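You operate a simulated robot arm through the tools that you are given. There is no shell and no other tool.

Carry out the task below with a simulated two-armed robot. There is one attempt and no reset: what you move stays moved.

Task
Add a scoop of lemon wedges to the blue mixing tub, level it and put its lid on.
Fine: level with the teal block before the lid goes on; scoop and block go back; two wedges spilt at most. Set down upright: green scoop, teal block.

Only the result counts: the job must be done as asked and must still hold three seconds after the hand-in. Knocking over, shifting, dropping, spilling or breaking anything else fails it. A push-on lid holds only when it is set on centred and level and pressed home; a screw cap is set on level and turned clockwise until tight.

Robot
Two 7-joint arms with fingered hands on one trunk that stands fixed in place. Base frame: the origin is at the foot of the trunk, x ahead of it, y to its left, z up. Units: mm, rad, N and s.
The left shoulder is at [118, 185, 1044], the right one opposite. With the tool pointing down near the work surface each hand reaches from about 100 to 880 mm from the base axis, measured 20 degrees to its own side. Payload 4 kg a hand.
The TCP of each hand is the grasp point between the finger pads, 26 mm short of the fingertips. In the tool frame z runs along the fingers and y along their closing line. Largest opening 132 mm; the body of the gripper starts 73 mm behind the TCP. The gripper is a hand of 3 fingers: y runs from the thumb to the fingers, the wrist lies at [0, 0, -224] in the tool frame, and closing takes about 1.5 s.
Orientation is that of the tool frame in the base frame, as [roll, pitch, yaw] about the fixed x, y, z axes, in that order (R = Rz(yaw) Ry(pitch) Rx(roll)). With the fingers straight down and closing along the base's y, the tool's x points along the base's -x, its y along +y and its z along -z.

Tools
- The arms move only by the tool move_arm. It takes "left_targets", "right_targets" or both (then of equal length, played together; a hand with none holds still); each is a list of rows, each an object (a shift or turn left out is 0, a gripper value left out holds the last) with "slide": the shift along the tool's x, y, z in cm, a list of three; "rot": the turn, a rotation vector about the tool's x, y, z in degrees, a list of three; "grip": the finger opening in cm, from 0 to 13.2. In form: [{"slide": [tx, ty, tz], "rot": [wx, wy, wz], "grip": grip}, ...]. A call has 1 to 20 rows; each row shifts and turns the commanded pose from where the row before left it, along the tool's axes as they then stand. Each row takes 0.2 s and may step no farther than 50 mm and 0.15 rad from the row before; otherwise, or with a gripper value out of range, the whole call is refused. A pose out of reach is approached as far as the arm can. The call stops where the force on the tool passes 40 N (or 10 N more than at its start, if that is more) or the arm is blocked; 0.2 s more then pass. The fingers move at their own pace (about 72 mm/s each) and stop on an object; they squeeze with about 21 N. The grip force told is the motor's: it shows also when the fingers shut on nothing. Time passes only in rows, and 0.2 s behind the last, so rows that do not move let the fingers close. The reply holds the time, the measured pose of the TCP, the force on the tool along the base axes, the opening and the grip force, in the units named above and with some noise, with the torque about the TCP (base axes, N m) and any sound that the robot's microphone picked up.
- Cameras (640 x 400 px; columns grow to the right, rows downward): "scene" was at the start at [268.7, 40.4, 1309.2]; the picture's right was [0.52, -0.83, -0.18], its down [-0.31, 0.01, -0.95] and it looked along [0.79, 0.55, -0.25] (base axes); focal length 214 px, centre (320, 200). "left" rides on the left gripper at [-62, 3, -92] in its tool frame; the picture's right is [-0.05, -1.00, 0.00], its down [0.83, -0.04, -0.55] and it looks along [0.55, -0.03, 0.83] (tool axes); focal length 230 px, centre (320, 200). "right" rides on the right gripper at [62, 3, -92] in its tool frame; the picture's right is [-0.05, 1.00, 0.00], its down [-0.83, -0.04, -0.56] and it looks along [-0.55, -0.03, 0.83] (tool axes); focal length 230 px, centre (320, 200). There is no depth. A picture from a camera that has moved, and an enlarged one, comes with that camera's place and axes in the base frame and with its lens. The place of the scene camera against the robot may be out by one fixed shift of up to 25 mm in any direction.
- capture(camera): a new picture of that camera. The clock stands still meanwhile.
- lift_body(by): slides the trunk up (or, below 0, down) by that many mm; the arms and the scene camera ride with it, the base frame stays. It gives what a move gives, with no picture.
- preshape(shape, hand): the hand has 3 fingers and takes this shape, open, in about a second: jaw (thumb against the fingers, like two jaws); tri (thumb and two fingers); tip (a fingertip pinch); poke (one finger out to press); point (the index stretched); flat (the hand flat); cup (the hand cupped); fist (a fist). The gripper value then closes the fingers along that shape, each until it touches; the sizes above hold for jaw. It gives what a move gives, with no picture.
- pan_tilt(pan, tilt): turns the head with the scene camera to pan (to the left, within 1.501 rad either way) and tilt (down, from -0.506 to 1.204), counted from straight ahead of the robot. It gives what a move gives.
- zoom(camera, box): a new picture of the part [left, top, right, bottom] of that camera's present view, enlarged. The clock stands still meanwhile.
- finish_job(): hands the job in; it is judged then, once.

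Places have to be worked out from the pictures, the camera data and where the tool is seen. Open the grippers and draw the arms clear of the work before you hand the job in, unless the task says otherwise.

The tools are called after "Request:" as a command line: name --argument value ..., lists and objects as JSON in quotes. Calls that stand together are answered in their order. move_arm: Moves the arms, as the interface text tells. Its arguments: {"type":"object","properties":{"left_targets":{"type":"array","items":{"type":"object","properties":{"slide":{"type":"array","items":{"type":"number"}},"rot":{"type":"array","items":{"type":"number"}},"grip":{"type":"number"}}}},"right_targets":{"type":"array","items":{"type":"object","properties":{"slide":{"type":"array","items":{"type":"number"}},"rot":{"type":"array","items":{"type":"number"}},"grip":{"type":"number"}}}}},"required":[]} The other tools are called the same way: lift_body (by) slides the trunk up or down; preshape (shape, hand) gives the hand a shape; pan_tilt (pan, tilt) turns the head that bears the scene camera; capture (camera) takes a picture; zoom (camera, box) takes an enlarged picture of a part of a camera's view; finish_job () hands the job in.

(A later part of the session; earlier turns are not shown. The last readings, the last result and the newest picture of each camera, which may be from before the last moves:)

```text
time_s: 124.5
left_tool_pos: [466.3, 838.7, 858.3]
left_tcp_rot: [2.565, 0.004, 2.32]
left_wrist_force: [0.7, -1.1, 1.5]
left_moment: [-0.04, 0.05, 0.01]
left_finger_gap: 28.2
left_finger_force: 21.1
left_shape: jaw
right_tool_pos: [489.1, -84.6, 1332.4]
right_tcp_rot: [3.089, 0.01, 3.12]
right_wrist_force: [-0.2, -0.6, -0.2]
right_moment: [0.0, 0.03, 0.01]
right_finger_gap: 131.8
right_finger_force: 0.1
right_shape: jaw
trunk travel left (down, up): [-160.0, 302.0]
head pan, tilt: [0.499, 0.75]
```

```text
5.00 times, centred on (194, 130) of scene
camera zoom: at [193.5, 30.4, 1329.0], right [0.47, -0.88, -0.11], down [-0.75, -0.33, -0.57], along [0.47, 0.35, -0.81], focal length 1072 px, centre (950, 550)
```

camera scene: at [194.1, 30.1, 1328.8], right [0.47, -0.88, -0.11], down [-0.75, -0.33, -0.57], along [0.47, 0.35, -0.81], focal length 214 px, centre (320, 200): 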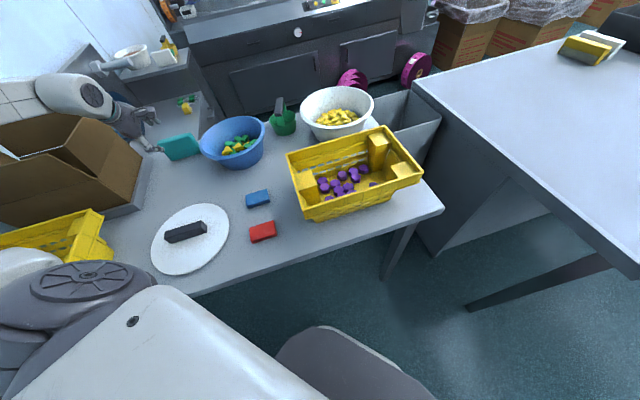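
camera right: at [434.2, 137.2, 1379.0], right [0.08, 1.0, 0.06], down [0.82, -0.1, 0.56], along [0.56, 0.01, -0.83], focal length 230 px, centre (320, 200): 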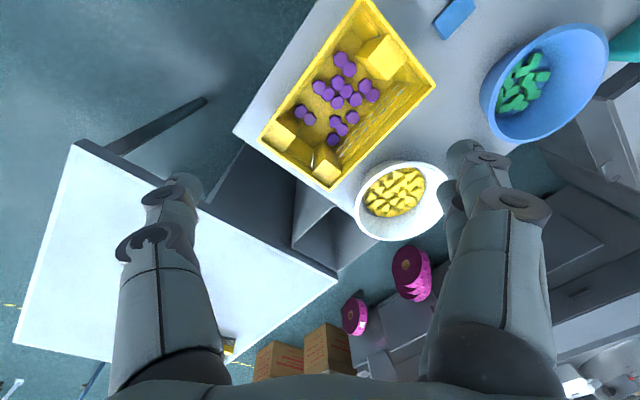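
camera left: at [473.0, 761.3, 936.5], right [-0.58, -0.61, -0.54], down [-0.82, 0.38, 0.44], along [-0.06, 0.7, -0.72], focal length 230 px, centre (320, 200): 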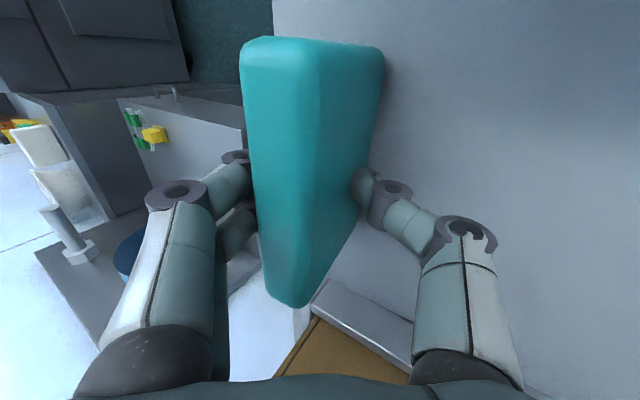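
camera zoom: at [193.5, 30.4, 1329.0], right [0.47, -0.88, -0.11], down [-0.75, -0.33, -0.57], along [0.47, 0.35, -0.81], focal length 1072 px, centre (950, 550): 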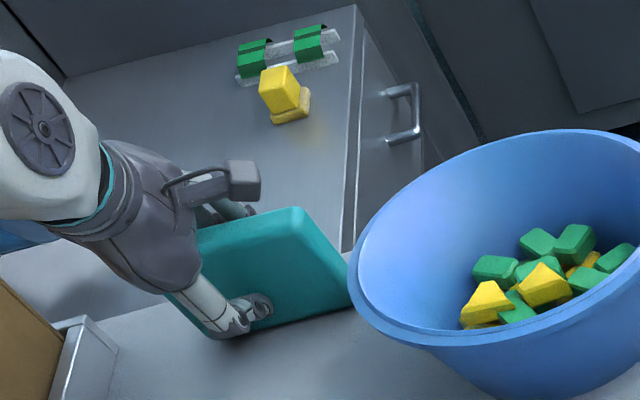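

The slab is gripped (28 mm, 21 N). I lift it 50 mm and check its attitude in the grip.

Request:
move_arm --left_targets '[{"slide": [0, 0.55, -0.84]}, {"slide": [0, 1.09, -1.68]}, {"slide": [0, 1.09, -1.68]}, {}]'

Request:
capture --camera "left"

Request:
zoom --camera "scene" --box '[130, 80, 258, 160]'

```text
time_s: 125.5
left_tool_pos: [465.8, 840.8, 906.5]
left_tcp_rot: [2.566, 0.006, 2.319]
left_wrist_force: [-0.4, -0.3, -0.9]
left_moment: [-0.02, 0.01, 0.01]
left_finger_gap: 28.1
left_finger_force: 21.1
left_shape: jaw
right_tool_pos: [489.7, -84.8, 1333.3]
right_tcp_rot: [3.09, 0.01, 3.121]
right_wrist_force: [0.0, 0.1, -0.2]
right_moment: [0.02, -0.01, 0.01]
right_finger_gap: 132.0
right_finger_force: 0.0
right_shape: jaw
trunk travel left (down, up): [-160.0, 302.0]
head pan, tilt: [0.499, 0.75]
```

```text
taken
camera left: at [473.0, 763.7, 985.5], right [-0.58, -0.61, -0.54], down [-0.82, 0.38, 0.44], along [-0.06, 0.7, -0.72], focal length 230 px, centre (320, 200)
```

left: 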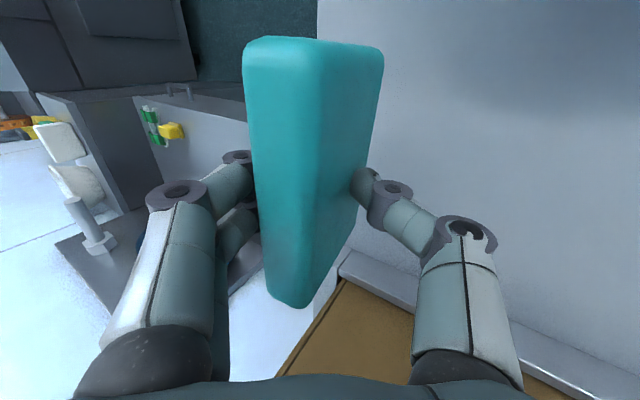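

```text
5.00 times, centred on (194, 120) of scene
camera zoom: at [193.9, 31.0, 1328.8], right [0.47, -0.88, -0.11], down [-0.75, -0.33, -0.57], along [0.47, 0.35, -0.81], focal length 1072 px, centre (950, 600)
```

zoom: 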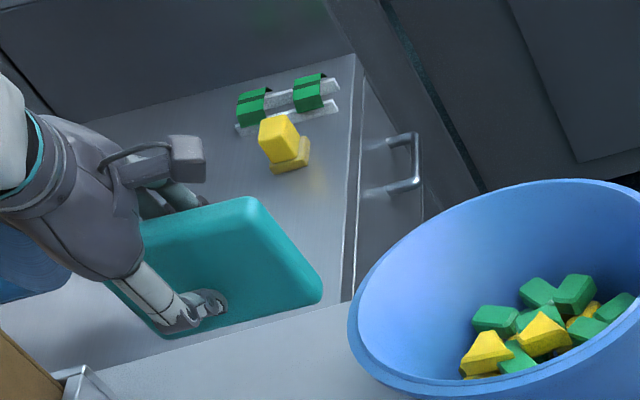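

The slab hangs securely with a slight (~7°) lean. I straighten it, raise it above rim height, and carry it over the tub.

Request:
move_arm --left_targets '[{"rot": [3.5, 0, 0]}, {"rot": [3.5, 0, 0]}, {"slide": [-1.8, 0.9, -4.12]}, {"slide": [-1.8, 0.9, -4.12]}, {"slide": [-3.69, -1.19, -0.58]}, {"slide": [-3.69, -1.19, -0.58]}, {"slide": [-3.69, -1.19, -0.58]}, {"slide": [-3.69, -1.19, -0.58]}, {"slide": [-3.69, -1.19, -0.58]}, {}]'

Request:
capture --camera "left"

Request:
zoom --camera "scene" --box '[150, 60, 310, 180]'

```text
time_s: 127.7
left_tool_pos: [551.6, 618.1, 990.1]
left_tcp_rot: [2.686, 0.005, 2.321]
left_wrist_force: [0.7, 0.7, -0.6]
left_moment: [-0.02, 0.0, -0.01]
left_finger_gap: 27.8
left_finger_force: 21.5
left_shape: jaw
right_tool_pos: [488.4, -84.9, 1332.2]
right_tcp_rot: [3.091, 0.012, 3.121]
right_wrist_force: [-0.1, 0.1, -0.4]
right_moment: [0.01, 0.0, 0.0]
right_finger_gap: 131.8
right_finger_force: 0.1
right_shape: jaw
trunk travel left (down, up): [-160.0, 302.0]
head pan, tilt: [0.499, 0.75]
```

```text
taken
camera left: at [566.0, 549.0, 1073.7], right [-0.62, -0.65, -0.44], down [-0.77, 0.42, 0.48], along [-0.13, 0.63, -0.76], focal length 230 px, centre (320, 200)
```

left: 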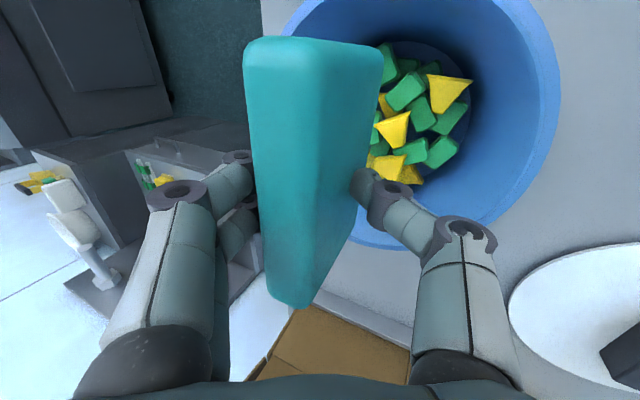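

```text
3.33 times, centred on (230, 120) of scene
camera zoom: at [193.2, 31.3, 1329.0], right [0.47, -0.88, -0.11], down [-0.75, -0.33, -0.57], along [0.47, 0.35, -0.81], focal length 715 px, centre (620, 467)
```

zoom: 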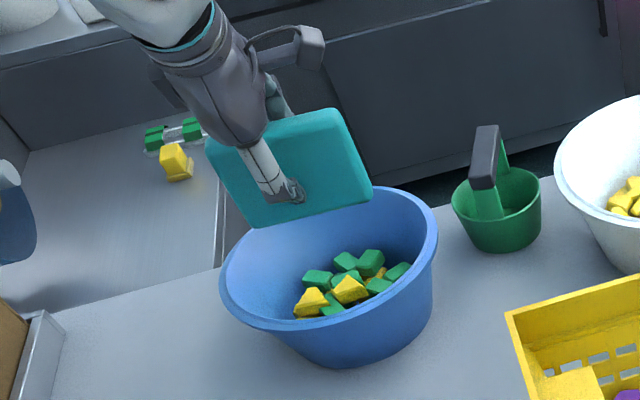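

The slab is centred over the tub. I lower it into the tub to just above the contents.

Request:
move_arm --left_targets '[{"slide": [0, -1.54, 3.14]}, {"slide": [0, -1.54, 3.14]}, {}]'

Request:
capture --camera "left"

Request:
zoom --camera "scene" --box '[150, 60, 310, 180]'

```text
time_s: 128.5
left_tool_pos: [552.6, 621.3, 920.8]
left_tcp_rot: [2.685, 0.005, 2.32]
left_wrist_force: [0.4, 0.1, -1.1]
left_moment: [0.01, 0.0, -0.01]
left_finger_gap: 27.8
left_finger_force: 20.8
left_shape: jaw
right_tool_pos: [489.5, -86.5, 1332.2]
right_tcp_rot: [3.089, 0.01, 3.12]
right_wrist_force: [-0.3, -0.5, -0.2]
right_moment: [-0.02, 0.0, 0.0]
right_finger_gap: 131.8
right_finger_force: 0.1
right_shape: jaw
trunk travel left (down, up): [-160.0, 302.0]
head pan, tilt: [0.499, 0.75]
```

```text
taken
camera left: at [567.5, 549.8, 1004.5], right [-0.62, -0.65, -0.44], down [-0.77, 0.42, 0.48], along [-0.13, 0.63, -0.76], focal length 230 px, centre (320, 200)
```

left: 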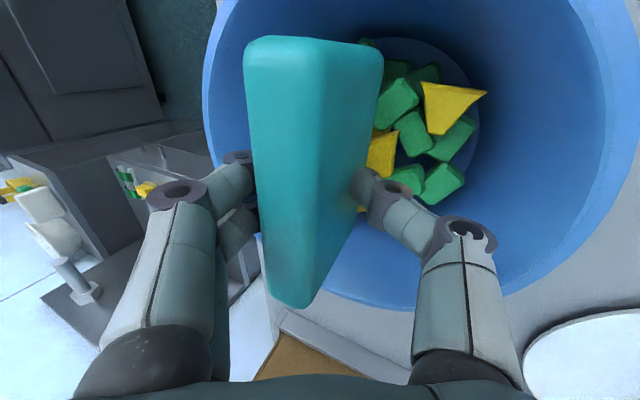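

```text
3.33 times, centred on (230, 120) of scene
camera zoom: at [193.4, 30.1, 1329.1], right [0.47, -0.88, -0.11], down [-0.75, -0.33, -0.57], along [0.47, 0.35, -0.81], focal length 715 px, centre (620, 467)
```

zoom: 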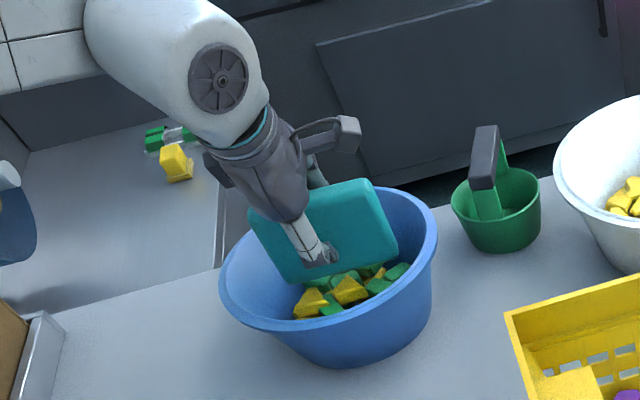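

Slab bottom is at about z 850. I lower in small steps to make light contact with the contents.

Request:
move_arm --left_targets '[{"slide": [0, -0.35, 0.72]}, {"slide": [0, -0.26, 0.54]}, {}]'

Request:
move_arm --left_targets '[{"slide": [0, -0.22, 0.45]}, {"slide": [0, -0.22, 0.45]}, {}]'

Request:
capture --camera "left"

Request:
zoom --camera "scene" --box '[180, 80, 292, 164]'

```text
time_s: 129.3
left_tool_pos: [552.8, 618.9, 906.2]
left_tcp_rot: [2.689, 0.005, 2.32]
left_wrist_force: [0.9, -0.2, -1.3]
left_moment: [0.03, -0.01, 0.0]
left_finger_gap: 28.1
left_finger_force: 21.4
left_shape: jaw
right_tool_pos: [490.4, -87.5, 1332.6]
right_tcp_rot: [3.09, 0.011, 3.119]
right_wrist_force: [0.1, -0.3, 0.7]
right_moment: [-0.02, 0.01, -0.01]
right_finger_gap: 131.8
right_finger_force: 0.0
right_shape: jaw
trunk travel left (down, up): [-160.0, 302.0]
head pan, tilt: [0.499, 0.75]
```

```text
time_s: 130.1
left_tool_pos: [553.6, 619.6, 896.7]
left_tcp_rot: [2.687, 0.005, 2.32]
left_wrist_force: [-0.1, -0.5, -1.3]
left_moment: [-0.04, 0.02, -0.01]
left_finger_gap: 27.7
left_finger_force: 20.7
left_shape: jaw
right_tool_pos: [490.9, -86.3, 1333.3]
right_tcp_rot: [3.089, 0.011, 3.121]
right_wrist_force: [-0.4, -0.2, 0.4]
right_moment: [0.01, -0.02, 0.01]
right_finger_gap: 131.6
right_finger_force: 0.1
right_shape: jaw
trunk travel left (down, up): [-160.0, 302.0]
head pan, tilt: [0.499, 0.75]
```

```text
taken
camera left: at [567.5, 550.1, 980.2], right [-0.62, -0.65, -0.44], down [-0.77, 0.42, 0.48], along [-0.13, 0.63, -0.76], focal length 230 px, centre (320, 200)
```

left: 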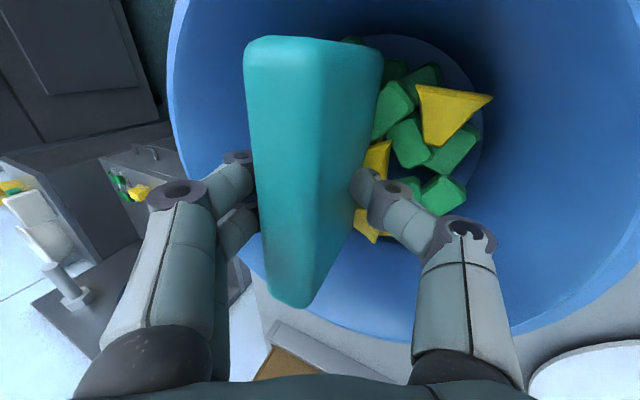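

```text
4.76 times, centred on (236, 122) of scene
camera zoom: at [193.7, 30.7, 1328.9], right [0.47, -0.88, -0.11], down [-0.75, -0.33, -0.57], along [0.47, 0.35, -0.81], focal length 1021 px, centre (720, 571)
```

zoom: 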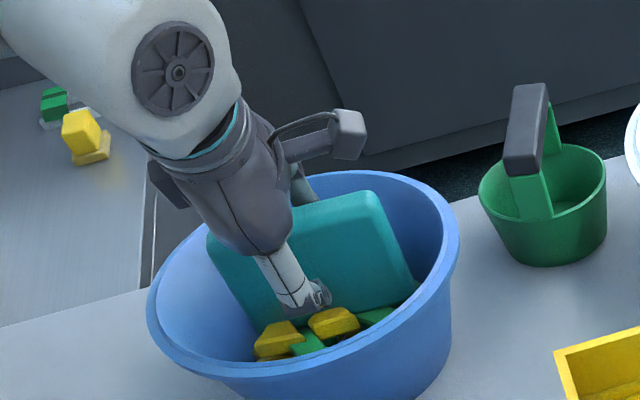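

No strong contact yet (slab bottom ≈827). I lower 4 mm more and sweep outward 24 mm and back to spread the top layer, watching forces so the tub isn't pushed.

Request:
move_arm --left_targets '[{"slide": [0, -0.18, 0.36]}, {"slide": [0, 0.72, 0.35]}, {"slide": [0, 0.72, 0.35]}, {"slide": [0, 0.72, 0.35]}, {}]'

Request:
zoom --camera "scene" --box '[180, 80, 292, 164]'

Request:
capture --camera "left"

```text
time_s: 131.3
left_tool_pos: [571.0, 636.8, 892.0]
left_tcp_rot: [2.685, 0.006, 2.32]
left_wrist_force: [-0.1, 0.0, -1.6]
left_moment: [-0.04, 0.0, 0.0]
left_finger_gap: 28.0
left_finger_force: 20.8
left_shape: jaw
right_tool_pos: [489.5, -85.2, 1331.9]
right_tcp_rot: [3.09, 0.011, 3.119]
right_wrist_force: [0.2, 0.4, -0.3]
right_moment: [0.01, -0.02, 0.02]
right_finger_gap: 132.1
right_finger_force: 0.2
right_shape: jaw
trunk travel left (down, up): [-160.0, 302.0]
head pan, tilt: [0.499, 0.75]
```

```text
4.76 times, centred on (236, 122) of scene
camera zoom: at [193.6, 30.7, 1328.9], right [0.47, -0.88, -0.11], down [-0.75, -0.33, -0.57], along [0.47, 0.35, -0.81], focal length 1021 px, centre (720, 571)
```

zoom: 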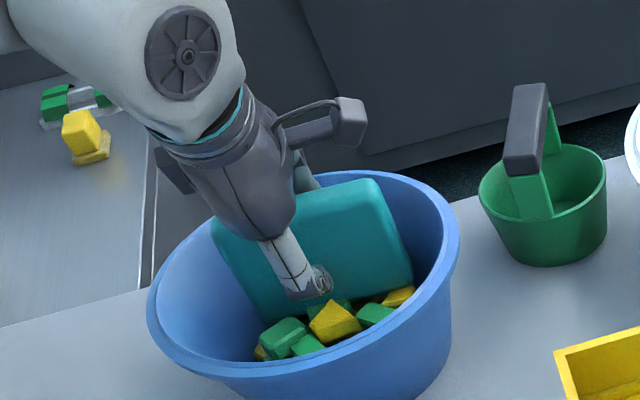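

```text
taken
camera left: at [584.5, 566.2, 975.3], right [-0.62, -0.65, -0.44], down [-0.77, 0.42, 0.48], along [-0.13, 0.63, -0.76], focal length 230 px, centre (320, 200)
```

left: 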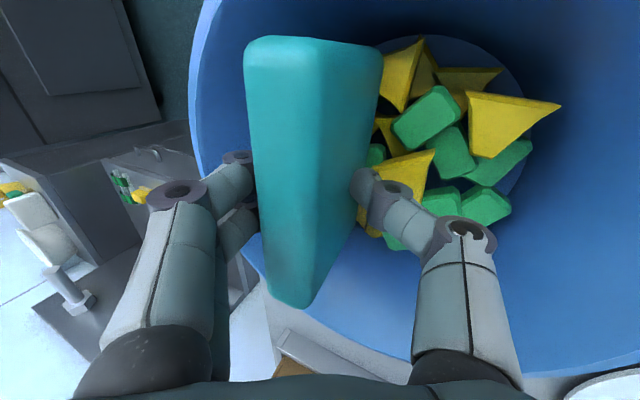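

The slab is spreading the pieces. I sweep back toward the near side by 44 mm.

Request:
move_arm --left_targets '[{"slide": [0, -0.66, -0.32]}, {"slide": [0, -0.66, -0.32]}, {"slide": [0, -0.66, -0.32]}, {"slide": [0, -0.66, -0.32]}, {"slide": [0, -0.66, -0.32]}, {"slide": [0, -0.66, -0.32]}, {}]'

Request:
zoom --camera "scene" --box '[180, 80, 292, 164]'

Request:
capture --camera "left"

```text
time_s: 132.9
left_tool_pos: [537.7, 604.9, 891.3]
left_tcp_rot: [2.689, 0.005, 2.321]
left_wrist_force: [-0.2, -0.6, -0.8]
left_moment: [-0.01, -0.01, -0.01]
left_finger_gap: 27.8
left_finger_force: 20.9
left_shape: jaw
right_tool_pos: [490.6, -85.0, 1331.9]
right_tcp_rot: [3.09, 0.01, 3.121]
right_wrist_force: [-0.2, -0.1, 0.1]
right_moment: [-0.03, -0.03, 0.02]
right_finger_gap: 131.9
right_finger_force: 0.0
right_shape: jaw
trunk travel left (down, up): [-160.0, 302.0]
head pan, tilt: [0.499, 0.75]
```

```text
4.76 times, centred on (236, 122) of scene
camera zoom: at [193.9, 30.8, 1328.9], right [0.47, -0.88, -0.11], down [-0.75, -0.33, -0.57], along [0.47, 0.35, -0.81], focal length 1021 px, centre (720, 571)
```

zoom: 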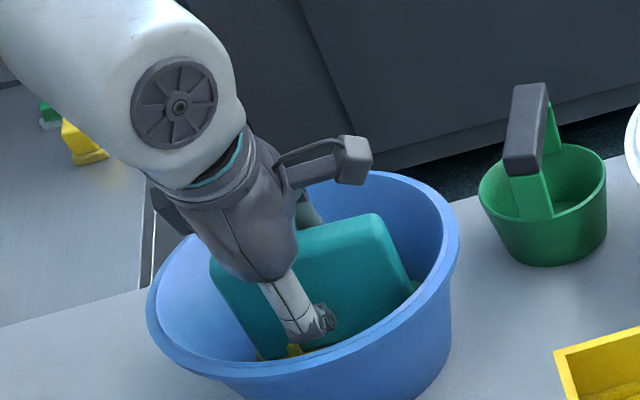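

```text
taken
camera left: at [552.6, 535.6, 975.2], right [-0.62, -0.65, -0.44], down [-0.77, 0.42, 0.48], along [-0.13, 0.63, -0.76], focal length 230 px, centre (320, 200)
```

left: 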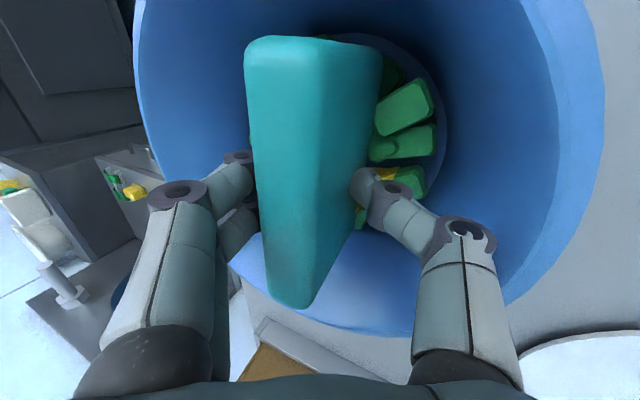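

I raise the slab out of the contents and look at the surface.

Request:
move_arm --left_targets '[{"slide": [0, 0.9, 0.44]}, {"slide": [0, 1.54, -3.14]}, {"slide": [0, 1.54, -3.14]}, {"slide": [0, 0.9, -1.8]}, {}]'

Request:
capture --camera "left"

Request:
zoom --camera "scene" --box '[180, 80, 292, 164]'

```text
time_s: 134.1
left_tool_pos: [542.5, 612.3, 982.0]
left_tcp_rot: [2.688, 0.005, 2.321]
left_wrist_force: [0.0, 0.0, -1.4]
left_moment: [0.0, 0.02, 0.0]
left_finger_gap: 28.0
left_finger_force: 21.2
left_shape: jaw
right_tool_pos: [489.6, -85.6, 1332.6]
right_tcp_rot: [3.088, 0.011, 3.12]
right_wrist_force: [-0.2, 0.5, -0.3]
right_moment: [-0.03, -0.02, 0.01]
right_finger_gap: 131.9
right_finger_force: 0.0
right_shape: jaw
trunk travel left (down, up): [-160.0, 302.0]
head pan, tilt: [0.499, 0.75]
```

```text
taken
camera left: at [556.4, 542.4, 1066.1], right [-0.62, -0.65, -0.44], down [-0.77, 0.42, 0.48], along [-0.13, 0.63, -0.76], focal length 230 px, centre (320, 200)
```

left: 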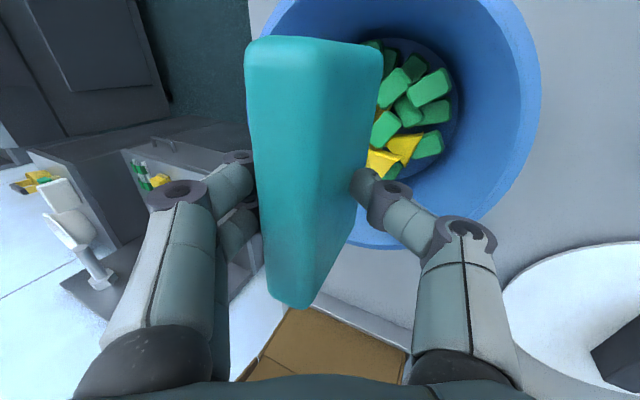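

```text
4.76 times, centred on (236, 122) of scene
camera zoom: at [193.7, 30.7, 1328.9], right [0.47, -0.88, -0.11], down [-0.75, -0.33, -0.57], along [0.47, 0.35, -0.81], focal length 1021 px, centre (720, 571)
```

zoom: 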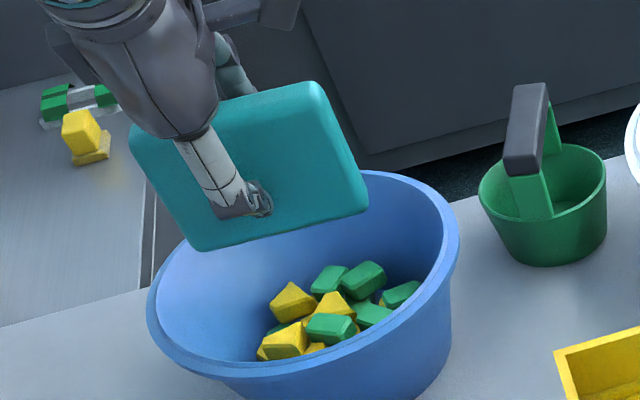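

The contents are somewhat heaped on the left side. I rotate the slab about 80° about the vertical so I can sweep crosswise.

Request:
move_arm --left_targets '[{"rot": [0, 3.52, -7.18]}, {"rot": [0, 3.52, -7.18]}, {"rot": [0, 3.52, -7.18]}, {"rot": [0, 3.52, -7.18]}, {"rot": [0, 3.52, -7.18]}, {"rot": [0, 3.52, -7.18]}, {"rot": [0, 3.52, -7.18]}, {"rot": [0, 3.52, -7.18]}, {"rot": [0, 3.52, -7.18]}, {"rot": [0, 3.52, -7.18]}, {}]'

Request:
capture --camera "left"

Request:
zoom --camera "scene" --box '[180, 80, 292, 164]'

```text
time_s: 136.5
left_tool_pos: [545.3, 614.3, 981.6]
left_tcp_rot: [2.691, 0.001, -2.565]
left_wrist_force: [0.6, 0.2, -1.1]
left_moment: [-0.02, 0.01, 0.0]
left_finger_gap: 27.5
left_finger_force: 20.8
left_shape: jaw
right_tool_pos: [488.9, -85.9, 1333.5]
right_tcp_rot: [3.088, 0.011, 3.122]
right_wrist_force: [0.8, 0.0, 0.6]
right_moment: [-0.02, -0.04, 0.03]
right_finger_gap: 132.1
right_finger_force: 0.0
right_shape: jaw
trunk travel left (down, up): [-160.0, 302.0]
head pan, tilt: [0.499, 0.75]
```

```text
taken
camera left: at [617.4, 616.1, 1065.3], right [0.53, -0.73, -0.43], down [-0.54, -0.69, 0.48], along [-0.65, -0.02, -0.76], focal length 230 px, centre (320, 200)
```

left: 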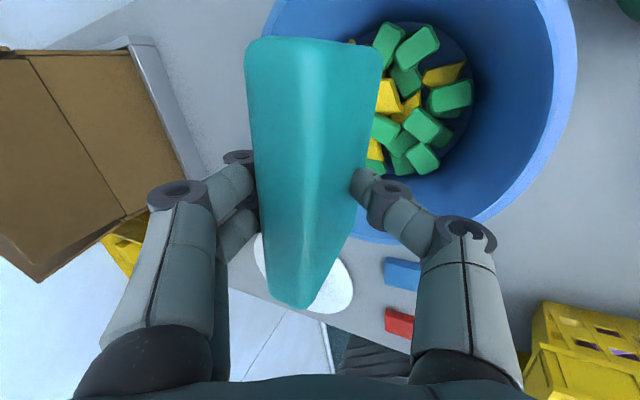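

```text
4.76 times, centred on (236, 122) of scene
camera zoom: at [193.5, 30.7, 1329.0], right [0.47, -0.88, -0.11], down [-0.75, -0.33, -0.57], along [0.47, 0.35, -0.81], focal length 1021 px, centre (720, 571)
```

zoom: 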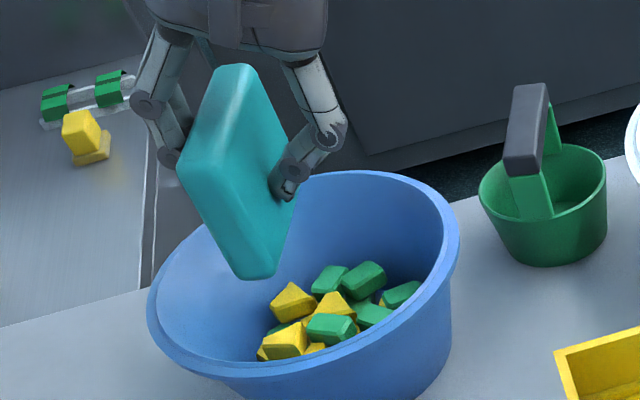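

I shift the slab to the far-left side of the tub, lower it into the top layer and sweep across.

Request:
move_arm --left_targets '[{"slide": [-1.6, 2.16, 1.05]}, {"slide": [0, -1.31, 2.7]}, {"slide": [0, -1.31, 2.7]}, {"slide": [0, -0.87, 1.8]}, {"slide": [0, -0.3, 0.62]}, {}]'

Request:
zoom --camera "scene" --box '[180, 80, 292, 164]'

Request:
capture --camera "left"

```text
time_s: 137.9
left_tool_pos: [545.6, 641.1, 893.4]
left_tcp_rot: [2.691, 0.001, -2.566]
left_wrist_force: [-0.2, 0.3, -1.4]
left_moment: [0.05, -0.01, 0.01]
left_finger_gap: 27.6
left_finger_force: 21.2
left_shape: jaw
right_tool_pos: [489.9, -85.9, 1332.3]
right_tcp_rot: [3.092, 0.01, 3.122]
right_wrist_force: [0.0, 0.3, 0.0]
right_moment: [-0.02, -0.03, 0.01]
right_finger_gap: 132.2
right_finger_force: 0.0
right_shape: jaw
trunk travel left (down, up): [-160.0, 302.0]
head pan, tilt: [0.499, 0.75]
```

```text
4.76 times, centred on (236, 122) of scene
camera zoom: at [193.7, 30.8, 1328.9], right [0.47, -0.88, -0.11], down [-0.75, -0.33, -0.57], along [0.47, 0.35, -0.81], focal length 1021 px, centre (720, 571)
```

zoom: 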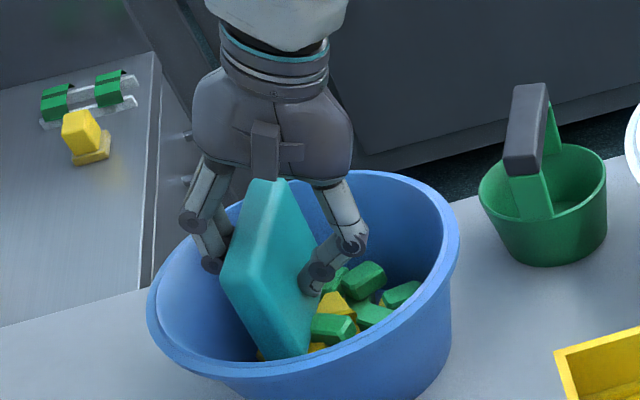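

```text
taken
camera left: at [618.1, 643.6, 977.9], right [0.53, -0.73, -0.43], down [-0.55, -0.69, 0.48], along [-0.65, -0.02, -0.76], focal length 230 px, centre (320, 200)
```

left: 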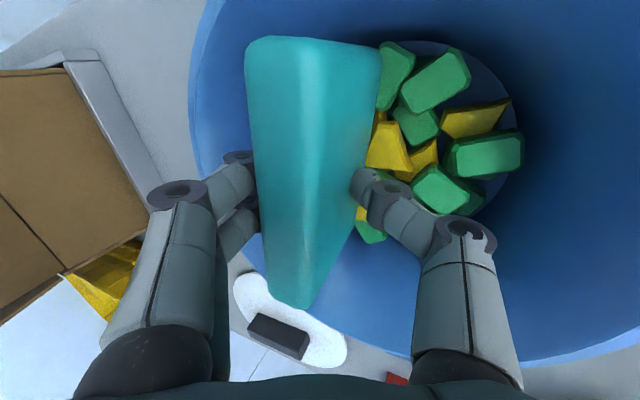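

Slab is down at the left side with no hard contact. I sweep 48 mm across toward the right side.

Request:
move_arm --left_targets '[{"slide": [0, -0.72, -0.35]}, {"slide": [0, -0.72, -0.35]}, {"slide": [0, -0.72, -0.35]}, {"slide": [0, -0.72, -0.35]}, {"slide": [0, -0.72, -0.35]}, {"slide": [0, -0.72, -0.35]}, {}]'

Request:
zoom --camera "scene" --box '[180, 80, 292, 164]'

Request:
capture --camera "left"

```text
time_s: 139.5
left_tool_pos: [573.1, 601.7, 894.4]
left_tcp_rot: [2.691, 0.001, -2.568]
left_wrist_force: [0.2, 0.1, -1.1]
left_moment: [0.01, 0.0, 0.01]
left_finger_gap: 27.4
left_finger_force: 20.8
left_shape: jaw
right_tool_pos: [490.1, -85.2, 1332.8]
right_tcp_rot: [3.091, 0.011, 3.122]
right_wrist_force: [-0.5, 0.3, 0.1]
right_moment: [-0.02, -0.01, -0.01]
right_finger_gap: 131.9
right_finger_force: 0.1
right_shape: jaw
trunk travel left (down, up): [-160.0, 302.0]
head pan, tilt: [0.499, 0.75]
```

```text
4.76 times, centred on (236, 122) of scene
camera zoom: at [193.7, 31.0, 1328.9], right [0.47, -0.88, -0.11], down [-0.75, -0.33, -0.57], along [0.47, 0.35, -0.81], focal length 1021 px, centre (720, 571)
```

zoom: 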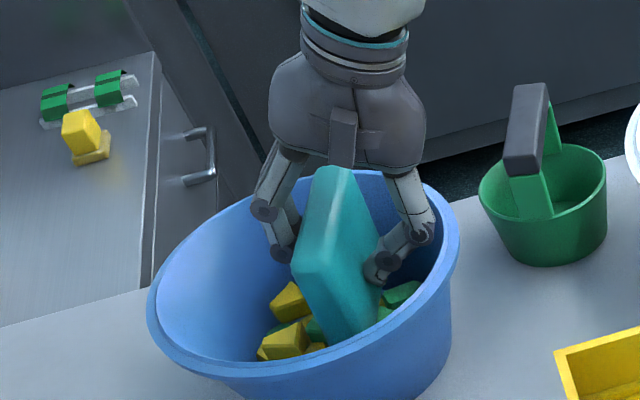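

```text
taken
camera left: at [644.9, 603.7, 978.0], right [0.53, -0.73, -0.43], down [-0.54, -0.69, 0.48], along [-0.65, -0.02, -0.76], focal length 230 px, centre (320, 200)
```

left: 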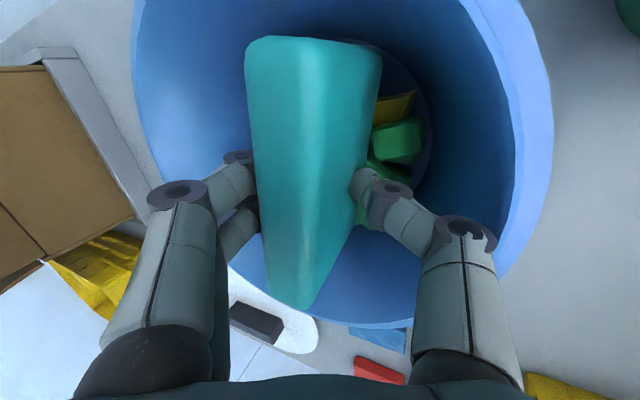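

The remaining pieces lie below this sweep height. I lower 7 mm more and sweep back the other way, watching force.

Request:
move_arm --left_targets '[{"slide": [0, -0.31, 0.63]}, {"slide": [0, 0.72, 0.35]}, {"slide": [0, 0.72, 0.35]}, {"slide": [0, 0.72, 0.35]}, {"slide": [0, 0.72, 0.35]}, {"slide": [0, 0.72, 0.35]}, {}]'

Request:
zoom --camera "scene" --box '[180, 80, 292, 164]'

Request:
capture --camera "left"

```text
time_s: 141.1
left_tool_pos: [551.3, 633.0, 885.9]
left_tcp_rot: [2.689, 0.0, -2.567]
left_wrist_force: [-0.7, 0.8, -0.7]
left_moment: [0.03, 0.01, 0.0]
left_finger_gap: 27.2
left_finger_force: 21.1
left_shape: jaw
right_tool_pos: [489.8, -85.1, 1332.4]
right_tcp_rot: [3.09, 0.012, 3.121]
right_wrist_force: [-1.1, 0.0, 0.3]
right_moment: [0.0, 0.0, -0.01]
right_finger_gap: 131.7
right_finger_force: 0.1
right_shape: jaw
trunk travel left (down, up): [-160.0, 302.0]
head pan, tilt: [0.499, 0.75]
```

```text
4.76 times, centred on (236, 122) of scene
camera zoom: at [194.0, 30.6, 1328.9], right [0.47, -0.88, -0.11], down [-0.75, -0.33, -0.57], along [0.47, 0.35, -0.81], focal length 1021 px, centre (720, 571)
```

zoom: 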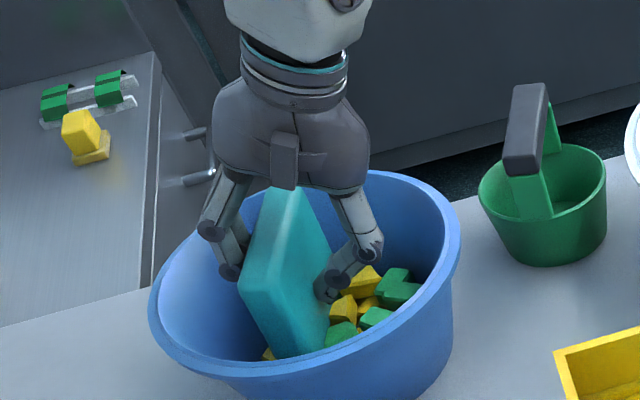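

```text
taken
camera left: at [622.7, 636.6, 969.9], right [0.53, -0.73, -0.43], down [-0.54, -0.69, 0.48], along [-0.65, -0.02, -0.76], focal length 230 px, centre (320, 200)
```

left: 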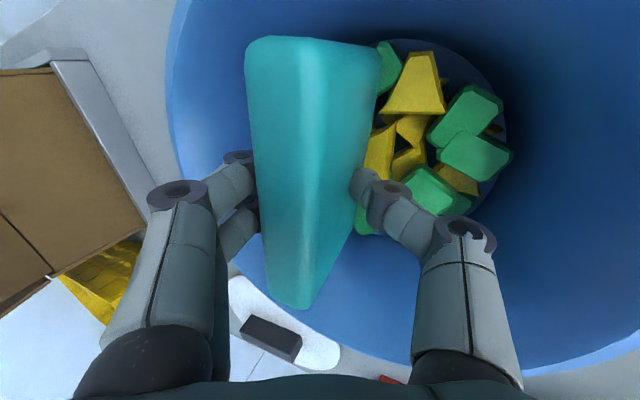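

The contents are spreading. One more pass back toward the middle, then I lift the slab out and inspect.

Request:
move_arm --left_targets '[{"slide": [0, -0.72, -0.35]}, {"slide": [0, -0.72, -0.35]}, {"slide": [0, -0.72, -0.35]}, {"slide": [0, -0.72, -0.35]}, {"slide": [0, -0.72, -0.35]}, {"slide": [0, 0.5, 0.24]}, {"slide": [0, 1.54, -3.14]}, {"slide": [0, 1.54, -3.14]}, {"slide": [0, 1.2, -2.4]}, {}]'

Request:
zoom --camera "scene" --box '[180, 80, 292, 164]'

Request:
capture --camera "left"

```text
time_s: 143.3
left_tool_pos: [568.3, 608.1, 984.7]
left_tcp_rot: [2.69, -0.002, -2.568]
left_wrist_force: [-1.5, -1.1, -0.7]
left_moment: [0.0, 0.01, -0.01]
left_finger_gap: 27.6
left_finger_force: 20.8
left_shape: jaw
right_tool_pos: [490.6, -85.1, 1331.5]
right_tcp_rot: [3.09, 0.01, 3.119]
right_wrist_force: [-0.3, -0.4, -0.7]
right_moment: [-0.01, -0.01, -0.03]
right_finger_gap: 132.0
right_finger_force: 0.0
right_shape: jaw
trunk travel left (down, up): [-160.0, 302.0]
head pan, tilt: [0.499, 0.75]
```

```text
4.76 times, centred on (236, 122) of scene
camera zoom: at [194.1, 30.8, 1328.8], right [0.47, -0.88, -0.11], down [-0.75, -0.33, -0.57], along [0.47, 0.35, -0.81], focal length 1021 px, centre (720, 571)
```

zoom: 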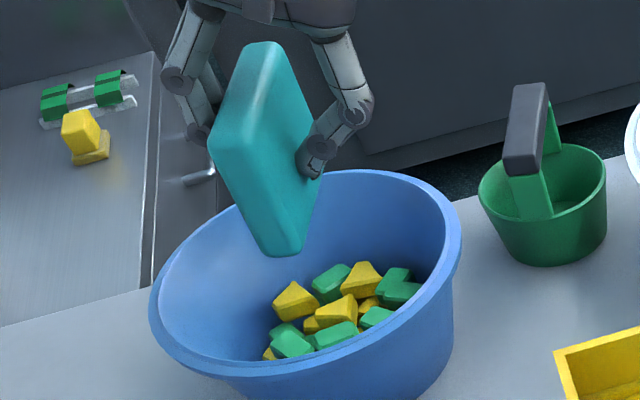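

```text
taken
camera left: at [639.6, 609.5, 1068.5], right [0.53, -0.73, -0.44], down [-0.54, -0.69, 0.48], along [-0.65, -0.02, -0.76], focal length 230 px, centre (320, 200)
```

left: 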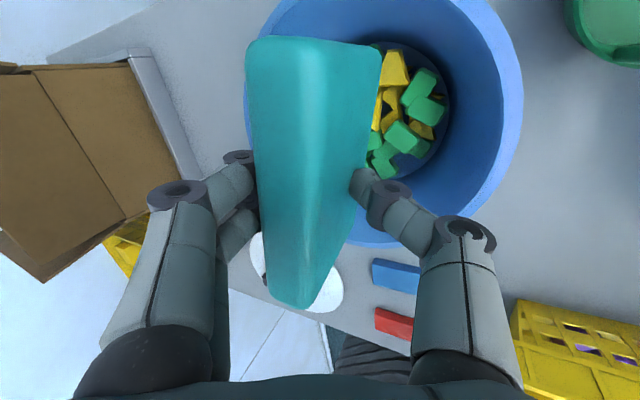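

The layer looks even now. I shift the hand left to get an unobstructed view of the tub's contents.

Request:
move_arm --left_targets '[{"slide": [0.15, 3.0, 0.0]}, {"slide": [0.15, 3.0, 0.0]}, {}]'

Request:
zoom --camera "left" --box '[320, 0, 600, 175]'

```text
time_s: 144.1
left_tool_pos: [537.6, 649.4, 1008.7]
left_tcp_rot: [2.689, -0.001, -2.568]
left_wrist_force: [0.0, -0.8, -0.2]
left_moment: [-0.03, -0.03, 0.04]
left_finger_gap: 27.4
left_finger_force: 21.2
left_shape: jaw
right_tool_pos: [490.8, -87.0, 1332.7]
right_tcp_rot: [3.09, 0.011, 3.119]
right_wrist_force: [0.1, 0.8, -0.2]
right_moment: [0.02, 0.05, 0.0]
right_finger_gap: 131.8
right_finger_force: 0.0
right_shape: jaw
trunk travel left (down, up): [-160.0, 302.0]
head pan, tilt: [0.499, 0.75]
```

```text
2.29 times, centred on (460, 88) of left
camera zoom: at [609.4, 651.7, 1092.6], right [0.53, -0.73, -0.44], down [-0.54, -0.69, 0.48], along [-0.65, -0.02, -0.76], focal length 526 px, centre (0, 457)
```

zoom: 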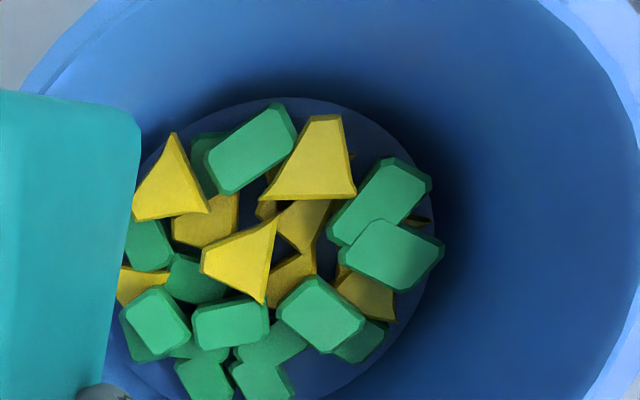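

The surface is flat and even: green pieces and roughly eight wedges lying flat. Now I return the block: rotate back, and carry it toward its home spot.

Request:
move_arm --left_targets '[{"rot": [0, -3.52, 7.18]}, {"rot": [0, -3.52, 7.18]}, {"rot": [0, -3.52, 7.18]}, {"rot": [0, -3.52, 7.18]}, {"rot": [0, -3.52, 7.18]}, {"rot": [0, -3.52, 7.18]}, {"rot": [0, -3.52, 7.18]}, {"rot": [0, -3.52, 7.18]}, {"rot": [0, -3.52, 7.18]}, {"rot": [0, -3.52, 7.18]}, {"slide": [3.8, 1.0, 1.35]}, {"slide": [3.8, 1.0, 1.35]}, {"slide": [3.8, 1.0, 1.35]}, {"slide": [3.8, 1.0, 1.35]}, {}]'

Request:
capture --camera "left"

Request:
zoom --camera "scene" --box '[130, 70, 258, 150]'

```text
time_s: 147.3
left_tool_pos: [478.9, 804.3, 977.7]
left_tcp_rot: [2.685, 0.004, 2.32]
left_wrist_force: [0.3, 0.0, -0.4]
left_moment: [0.02, -0.02, -0.02]
left_finger_gap: 27.4
left_finger_force: 21.4
left_shape: jaw
right_tool_pos: [490.0, -86.7, 1333.6]
right_tcp_rot: [3.088, 0.011, 3.122]
right_wrist_force: [-0.1, -0.4, 0.4]
right_moment: [0.01, -0.03, -0.03]
right_finger_gap: 132.0
right_finger_force: 0.1
right_shape: jaw
trunk travel left (down, up): [-160.0, 302.0]
head pan, tilt: [0.499, 0.75]
```

```text
taken
camera left: at [492.4, 734.0, 1061.4], right [-0.62, -0.65, -0.44], down [-0.77, 0.42, 0.48], along [-0.13, 0.63, -0.76], focal length 230 px, centre (320, 200)
```

left: 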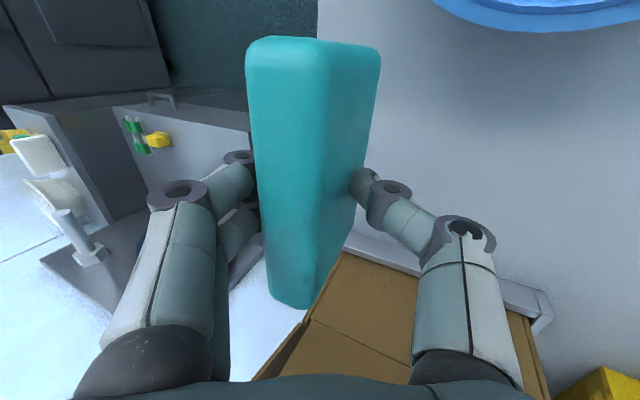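

```text
5.00 times, centred on (194, 110) of scene
camera zoom: at [193.8, 29.9, 1328.9], right [0.47, -0.88, -0.11], down [-0.75, -0.33, -0.57], along [0.47, 0.35, -0.81], focal length 1072 px, centre (950, 650)
```

zoom: 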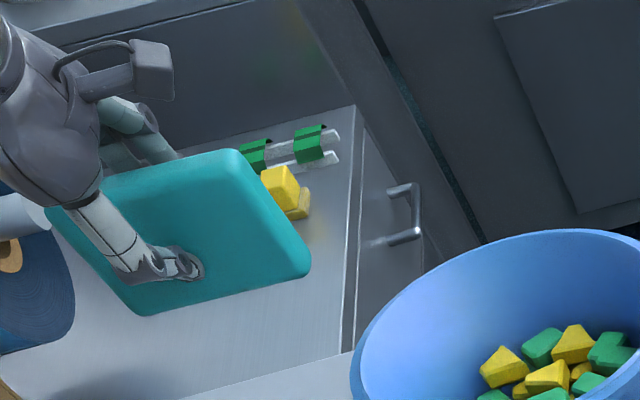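

The slab leans about 5° in the grip, which will settle on its base. I move to the home position and lower to ~13 mm above the table.

Request:
move_arm --left_targets '[{"slide": [1.15, -1.04, 3.41]}, {"slide": [1.15, -1.04, 3.41]}, {"slide": [1.15, -1.04, 3.41]}, {}]'

Request:
capture --camera "left"

Request:
zoom --camera "scene" --box '[130, 90, 258, 170]'

```text
time_s: 148.3
left_tool_pos: [463.9, 837.8, 873.2]
left_tcp_rot: [2.686, 0.005, 2.322]
left_wrist_force: [-0.4, -0.2, -0.6]
left_moment: [0.0, 0.01, 0.01]
left_finger_gap: 27.2
left_finger_force: 20.6
left_shape: jaw
right_tool_pos: [489.3, -85.3, 1333.5]
right_tcp_rot: [3.092, 0.01, 3.121]
right_wrist_force: [-0.2, 0.1, 0.5]
right_moment: [0.04, 0.0, 0.04]
right_finger_gap: 131.8
right_finger_force: 0.2
right_shape: jaw
trunk travel left (down, up): [-160.0, 302.0]
head pan, tilt: [0.499, 0.75]
```

```text
taken
camera left: at [478.0, 767.8, 957.5], right [-0.62, -0.65, -0.44], down [-0.77, 0.42, 0.48], along [-0.13, 0.63, -0.76], focal length 230 px, centre (320, 200)
```

left: 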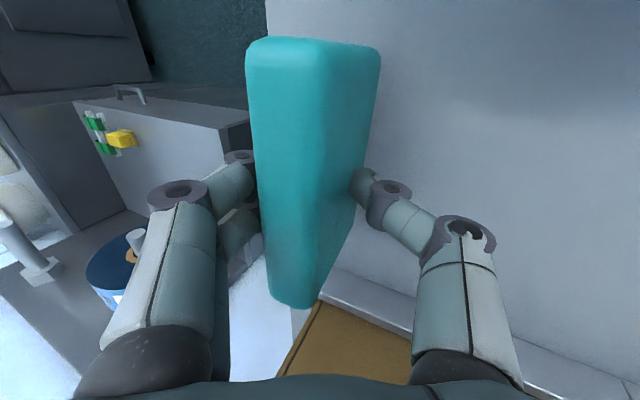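

```text
5.00 times, centred on (194, 130) of scene
camera zoom: at [193.5, 30.2, 1329.0], right [0.47, -0.88, -0.11], down [-0.75, -0.33, -0.57], along [0.47, 0.35, -0.81], focal length 1072 px, centre (950, 550)
```

zoom: 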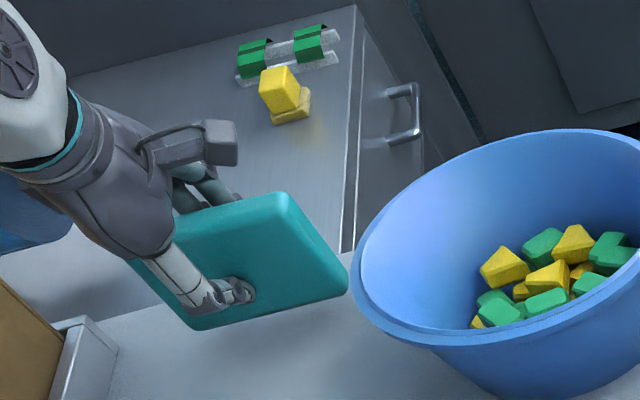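

I lower the block the last bit in small steps until it touches the table.

Request:
move_arm --left_targets '[{"slide": [-0.07, -0.15, 0.48]}, {"slide": [-0.07, -0.15, 0.48]}, {"slide": [0, -0.09, 0.18]}, {}]'

Request:
move_arm --left_targets '[{"slide": [0, -0.09, 0.18]}, {}]'

```text
time_s: 149.3
left_tool_pos: [467.3, 837.0, 860.1]
left_tcp_rot: [2.689, 0.005, 2.32]
left_wrist_force: [0.2, 0.2, -0.7]
left_moment: [0.03, 0.05, 0.0]
left_finger_gap: 27.0
left_finger_force: 21.1
left_shape: jaw
right_tool_pos: [490.6, -85.4, 1331.9]
right_tcp_rot: [3.091, 0.009, 3.122]
right_wrist_force: [0.0, 0.2, -0.5]
right_moment: [0.01, 0.04, -0.03]
right_finger_gap: 132.1
right_finger_force: 0.1
right_shape: jaw
trunk travel left (down, up): [-160.0, 302.0]
head pan, tilt: [0.499, 0.75]
```

```text
time_s: 149.9
left_tool_pos: [468.1, 837.8, 858.3]
left_tcp_rot: [2.687, 0.005, 2.32]
left_wrist_force: [1.3, -0.2, -1.8]
left_moment: [-0.03, 0.02, -0.02]
left_finger_gap: 27.0
left_finger_force: 21.4
left_shape: jaw
right_tool_pos: [490.3, -84.4, 1332.9]
right_tcp_rot: [3.091, 0.009, 3.121]
right_wrist_force: [-0.1, 0.3, 0.0]
right_moment: [-0.03, 0.0, -0.01]
right_finger_gap: 132.0
right_finger_force: 0.1
right_shape: jaw
trunk travel left (down, up): [-160.0, 302.0]
head pan, tilt: [0.499, 0.75]
```

Not touching yet. I continue in 2 mm steps.

Request:
move_arm --left_targets '[{"slide": [0, -0.09, 0.18]}, {"slide": [0, -0.09, 0.18]}, {}]'

Request:
zoom --camera "scene" --box '[130, 90, 258, 170]'

```text
time_s: 150.7
left_tool_pos: [467.7, 838.0, 856.6]
left_tcp_rot: [2.684, 0.005, 2.322]
left_wrist_force: [0.7, -0.5, 8.5]
left_moment: [-0.02, 0.03, -0.01]
left_finger_gap: 27.7
left_finger_force: 21.1
left_shape: jaw
right_tool_pos: [488.5, -86.0, 1332.0]
right_tcp_rot: [3.088, 0.011, 3.12]
right_wrist_force: [0.3, -0.5, 0.8]
right_moment: [0.0, 0.02, 0.0]
right_finger_gap: 131.9
right_finger_force: 0.0
right_shape: jaw
trunk travel left (down, up): [-160.0, 302.0]
head pan, tilt: [0.499, 0.75]
```

```text
5.00 times, centred on (194, 130) of scene
camera zoom: at [193.1, 29.6, 1329.2], right [0.47, -0.88, -0.11], down [-0.75, -0.33, -0.57], along [0.47, 0.35, -0.81], focal length 1072 px, centre (950, 550)
```

zoom: 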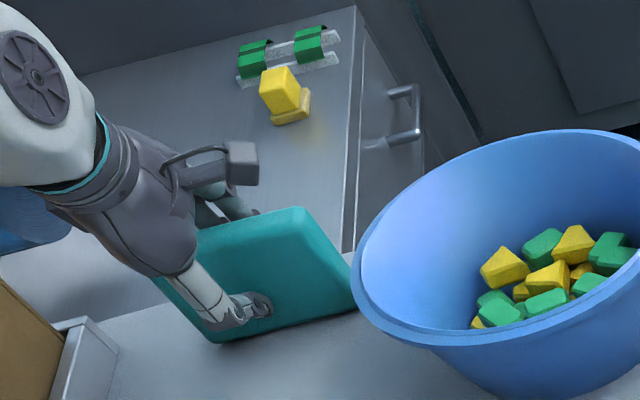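

The block touches the table (8.5 N) and matches its original image position. I ease up slightly, open gradually, and back off along the tool axis.

Request:
move_arm --left_targets '[{"slide": [0, 0.03, -0.06]}, {"grip": 3.2}, {"grip": 3.8}, {"grip": 4.6}, {"grip": 5.6}, {"grip": 7.0}, {}, {}, {"slide": [0, 0.3, -2.5]}, {"slide": [0, 0, -3.5]}, {"slide": [0, 0, -4.5]}, {}]'

Request:
capture --camera "left"

Request:
zoom --camera "scene" --box '[130, 90, 258, 170]'

```text
time_s: 153.3
left_tool_pos: [436.7, 810.8, 949.3]
left_tcp_rot: [2.688, 0.006, 2.322]
left_wrist_force: [0.3, -0.4, 0.0]
left_moment: [0.01, 0.03, 0.03]
left_finger_gap: 69.8
left_finger_force: 0.1
left_shape: jaw
right_tool_pos: [490.4, -85.0, 1332.2]
right_tcp_rot: [3.091, 0.012, 3.119]
right_wrist_force: [1.1, 0.3, 0.7]
right_moment: [-0.02, -0.04, 0.0]
right_finger_gap: 132.1
right_finger_force: 0.1
right_shape: jaw
trunk travel left (down, up): [-160.0, 302.0]
head pan, tilt: [0.499, 0.75]
```

```text
taken
camera left: at [450.9, 740.5, 1032.9], right [-0.62, -0.65, -0.44], down [-0.77, 0.42, 0.48], along [-0.13, 0.63, -0.76], focal length 230 px, centre (320, 200)
```

left: 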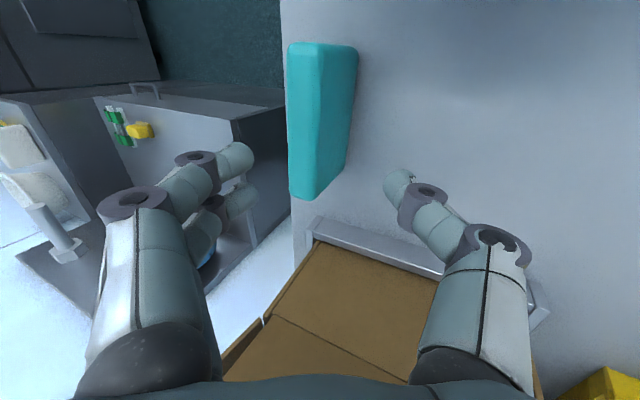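

```text
5.00 times, centred on (194, 130) of scene
camera zoom: at [194.4, 31.4, 1328.7], right [0.47, -0.88, -0.11], down [-0.75, -0.33, -0.57], along [0.47, 0.35, -0.81], focal length 1072 px, centre (950, 550)
```

zoom: 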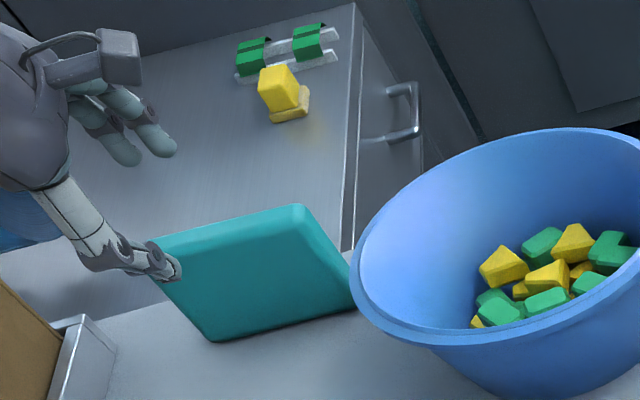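

The block stands upright at home. Next the lid: I make the hand vertical and move it over the lid area to view it.

Request:
move_arm --left_targets '[{"slide": [0, 0, -4]}, {"rot": [8.6, 0, 0]}, {"rot": [8.6, 0, 0]}, {"rot": [8.6, 0, 0]}, {"slide": [-1.5, -4.12, -1.0]}, {"slide": [-1.5, -4.12, -1.0]}, {"slide": [-1.5, -4.12, -1.0]}, {"slide": [-1.5, -4.12, -1.0]}, {"slide": [-1.5, -4.12, -1.0]}, {"slide": [-1.5, -4.12, -1.0]}, {}]'

Request:
capture --camera "left"

Request:
capture --camera "scene"

```text
time_s: 155.7
left_tool_pos: [310.8, 551.1, 1041.9]
left_tcp_rot: [3.139, 0.006, 2.321]
left_wrist_force: [0.8, 0.1, 0.4]
left_moment: [-0.02, 0.02, 0.02]
left_finger_gap: 69.5
left_finger_force: 0.1
left_shape: jaw
left hand out of reach, approached as far as the arm can: row 4
right_tool_pos: [489.0, -85.7, 1332.3]
right_tcp_rot: [3.091, 0.012, 3.122]
right_wrist_force: [-0.3, -0.1, -0.1]
right_moment: [0.01, 0.0, 0.0]
right_finger_gap: 132.1
right_finger_force: 0.0
right_shape: jaw
trunk travel left (down, up): [-160.0, 302.0]
head pan, tilt: [0.499, 0.75]
```

```text
taken
camera left: at [354.9, 509.2, 1134.4], right [-0.7, -0.72, 0.0], down [-0.6, 0.58, 0.55], along [-0.39, 0.38, -0.83], focal length 230 px, centre (320, 200)
```

left: 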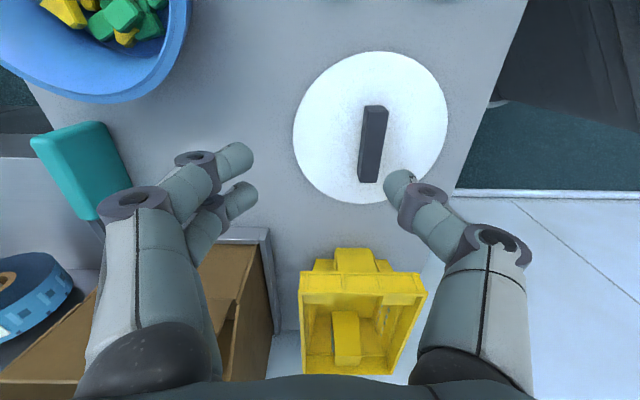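

```text
taken
camera scene: at [194.1, 31.3, 1328.8], right [0.47, -0.88, -0.11], down [-0.75, -0.33, -0.57], along [0.47, 0.35, -0.81], focal length 214 px, centre (320, 200)
```

scene: 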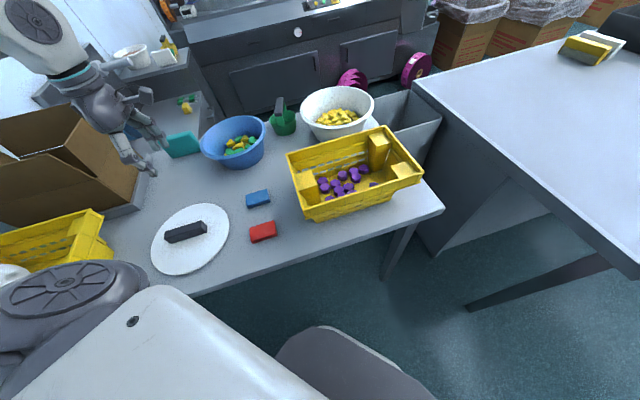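

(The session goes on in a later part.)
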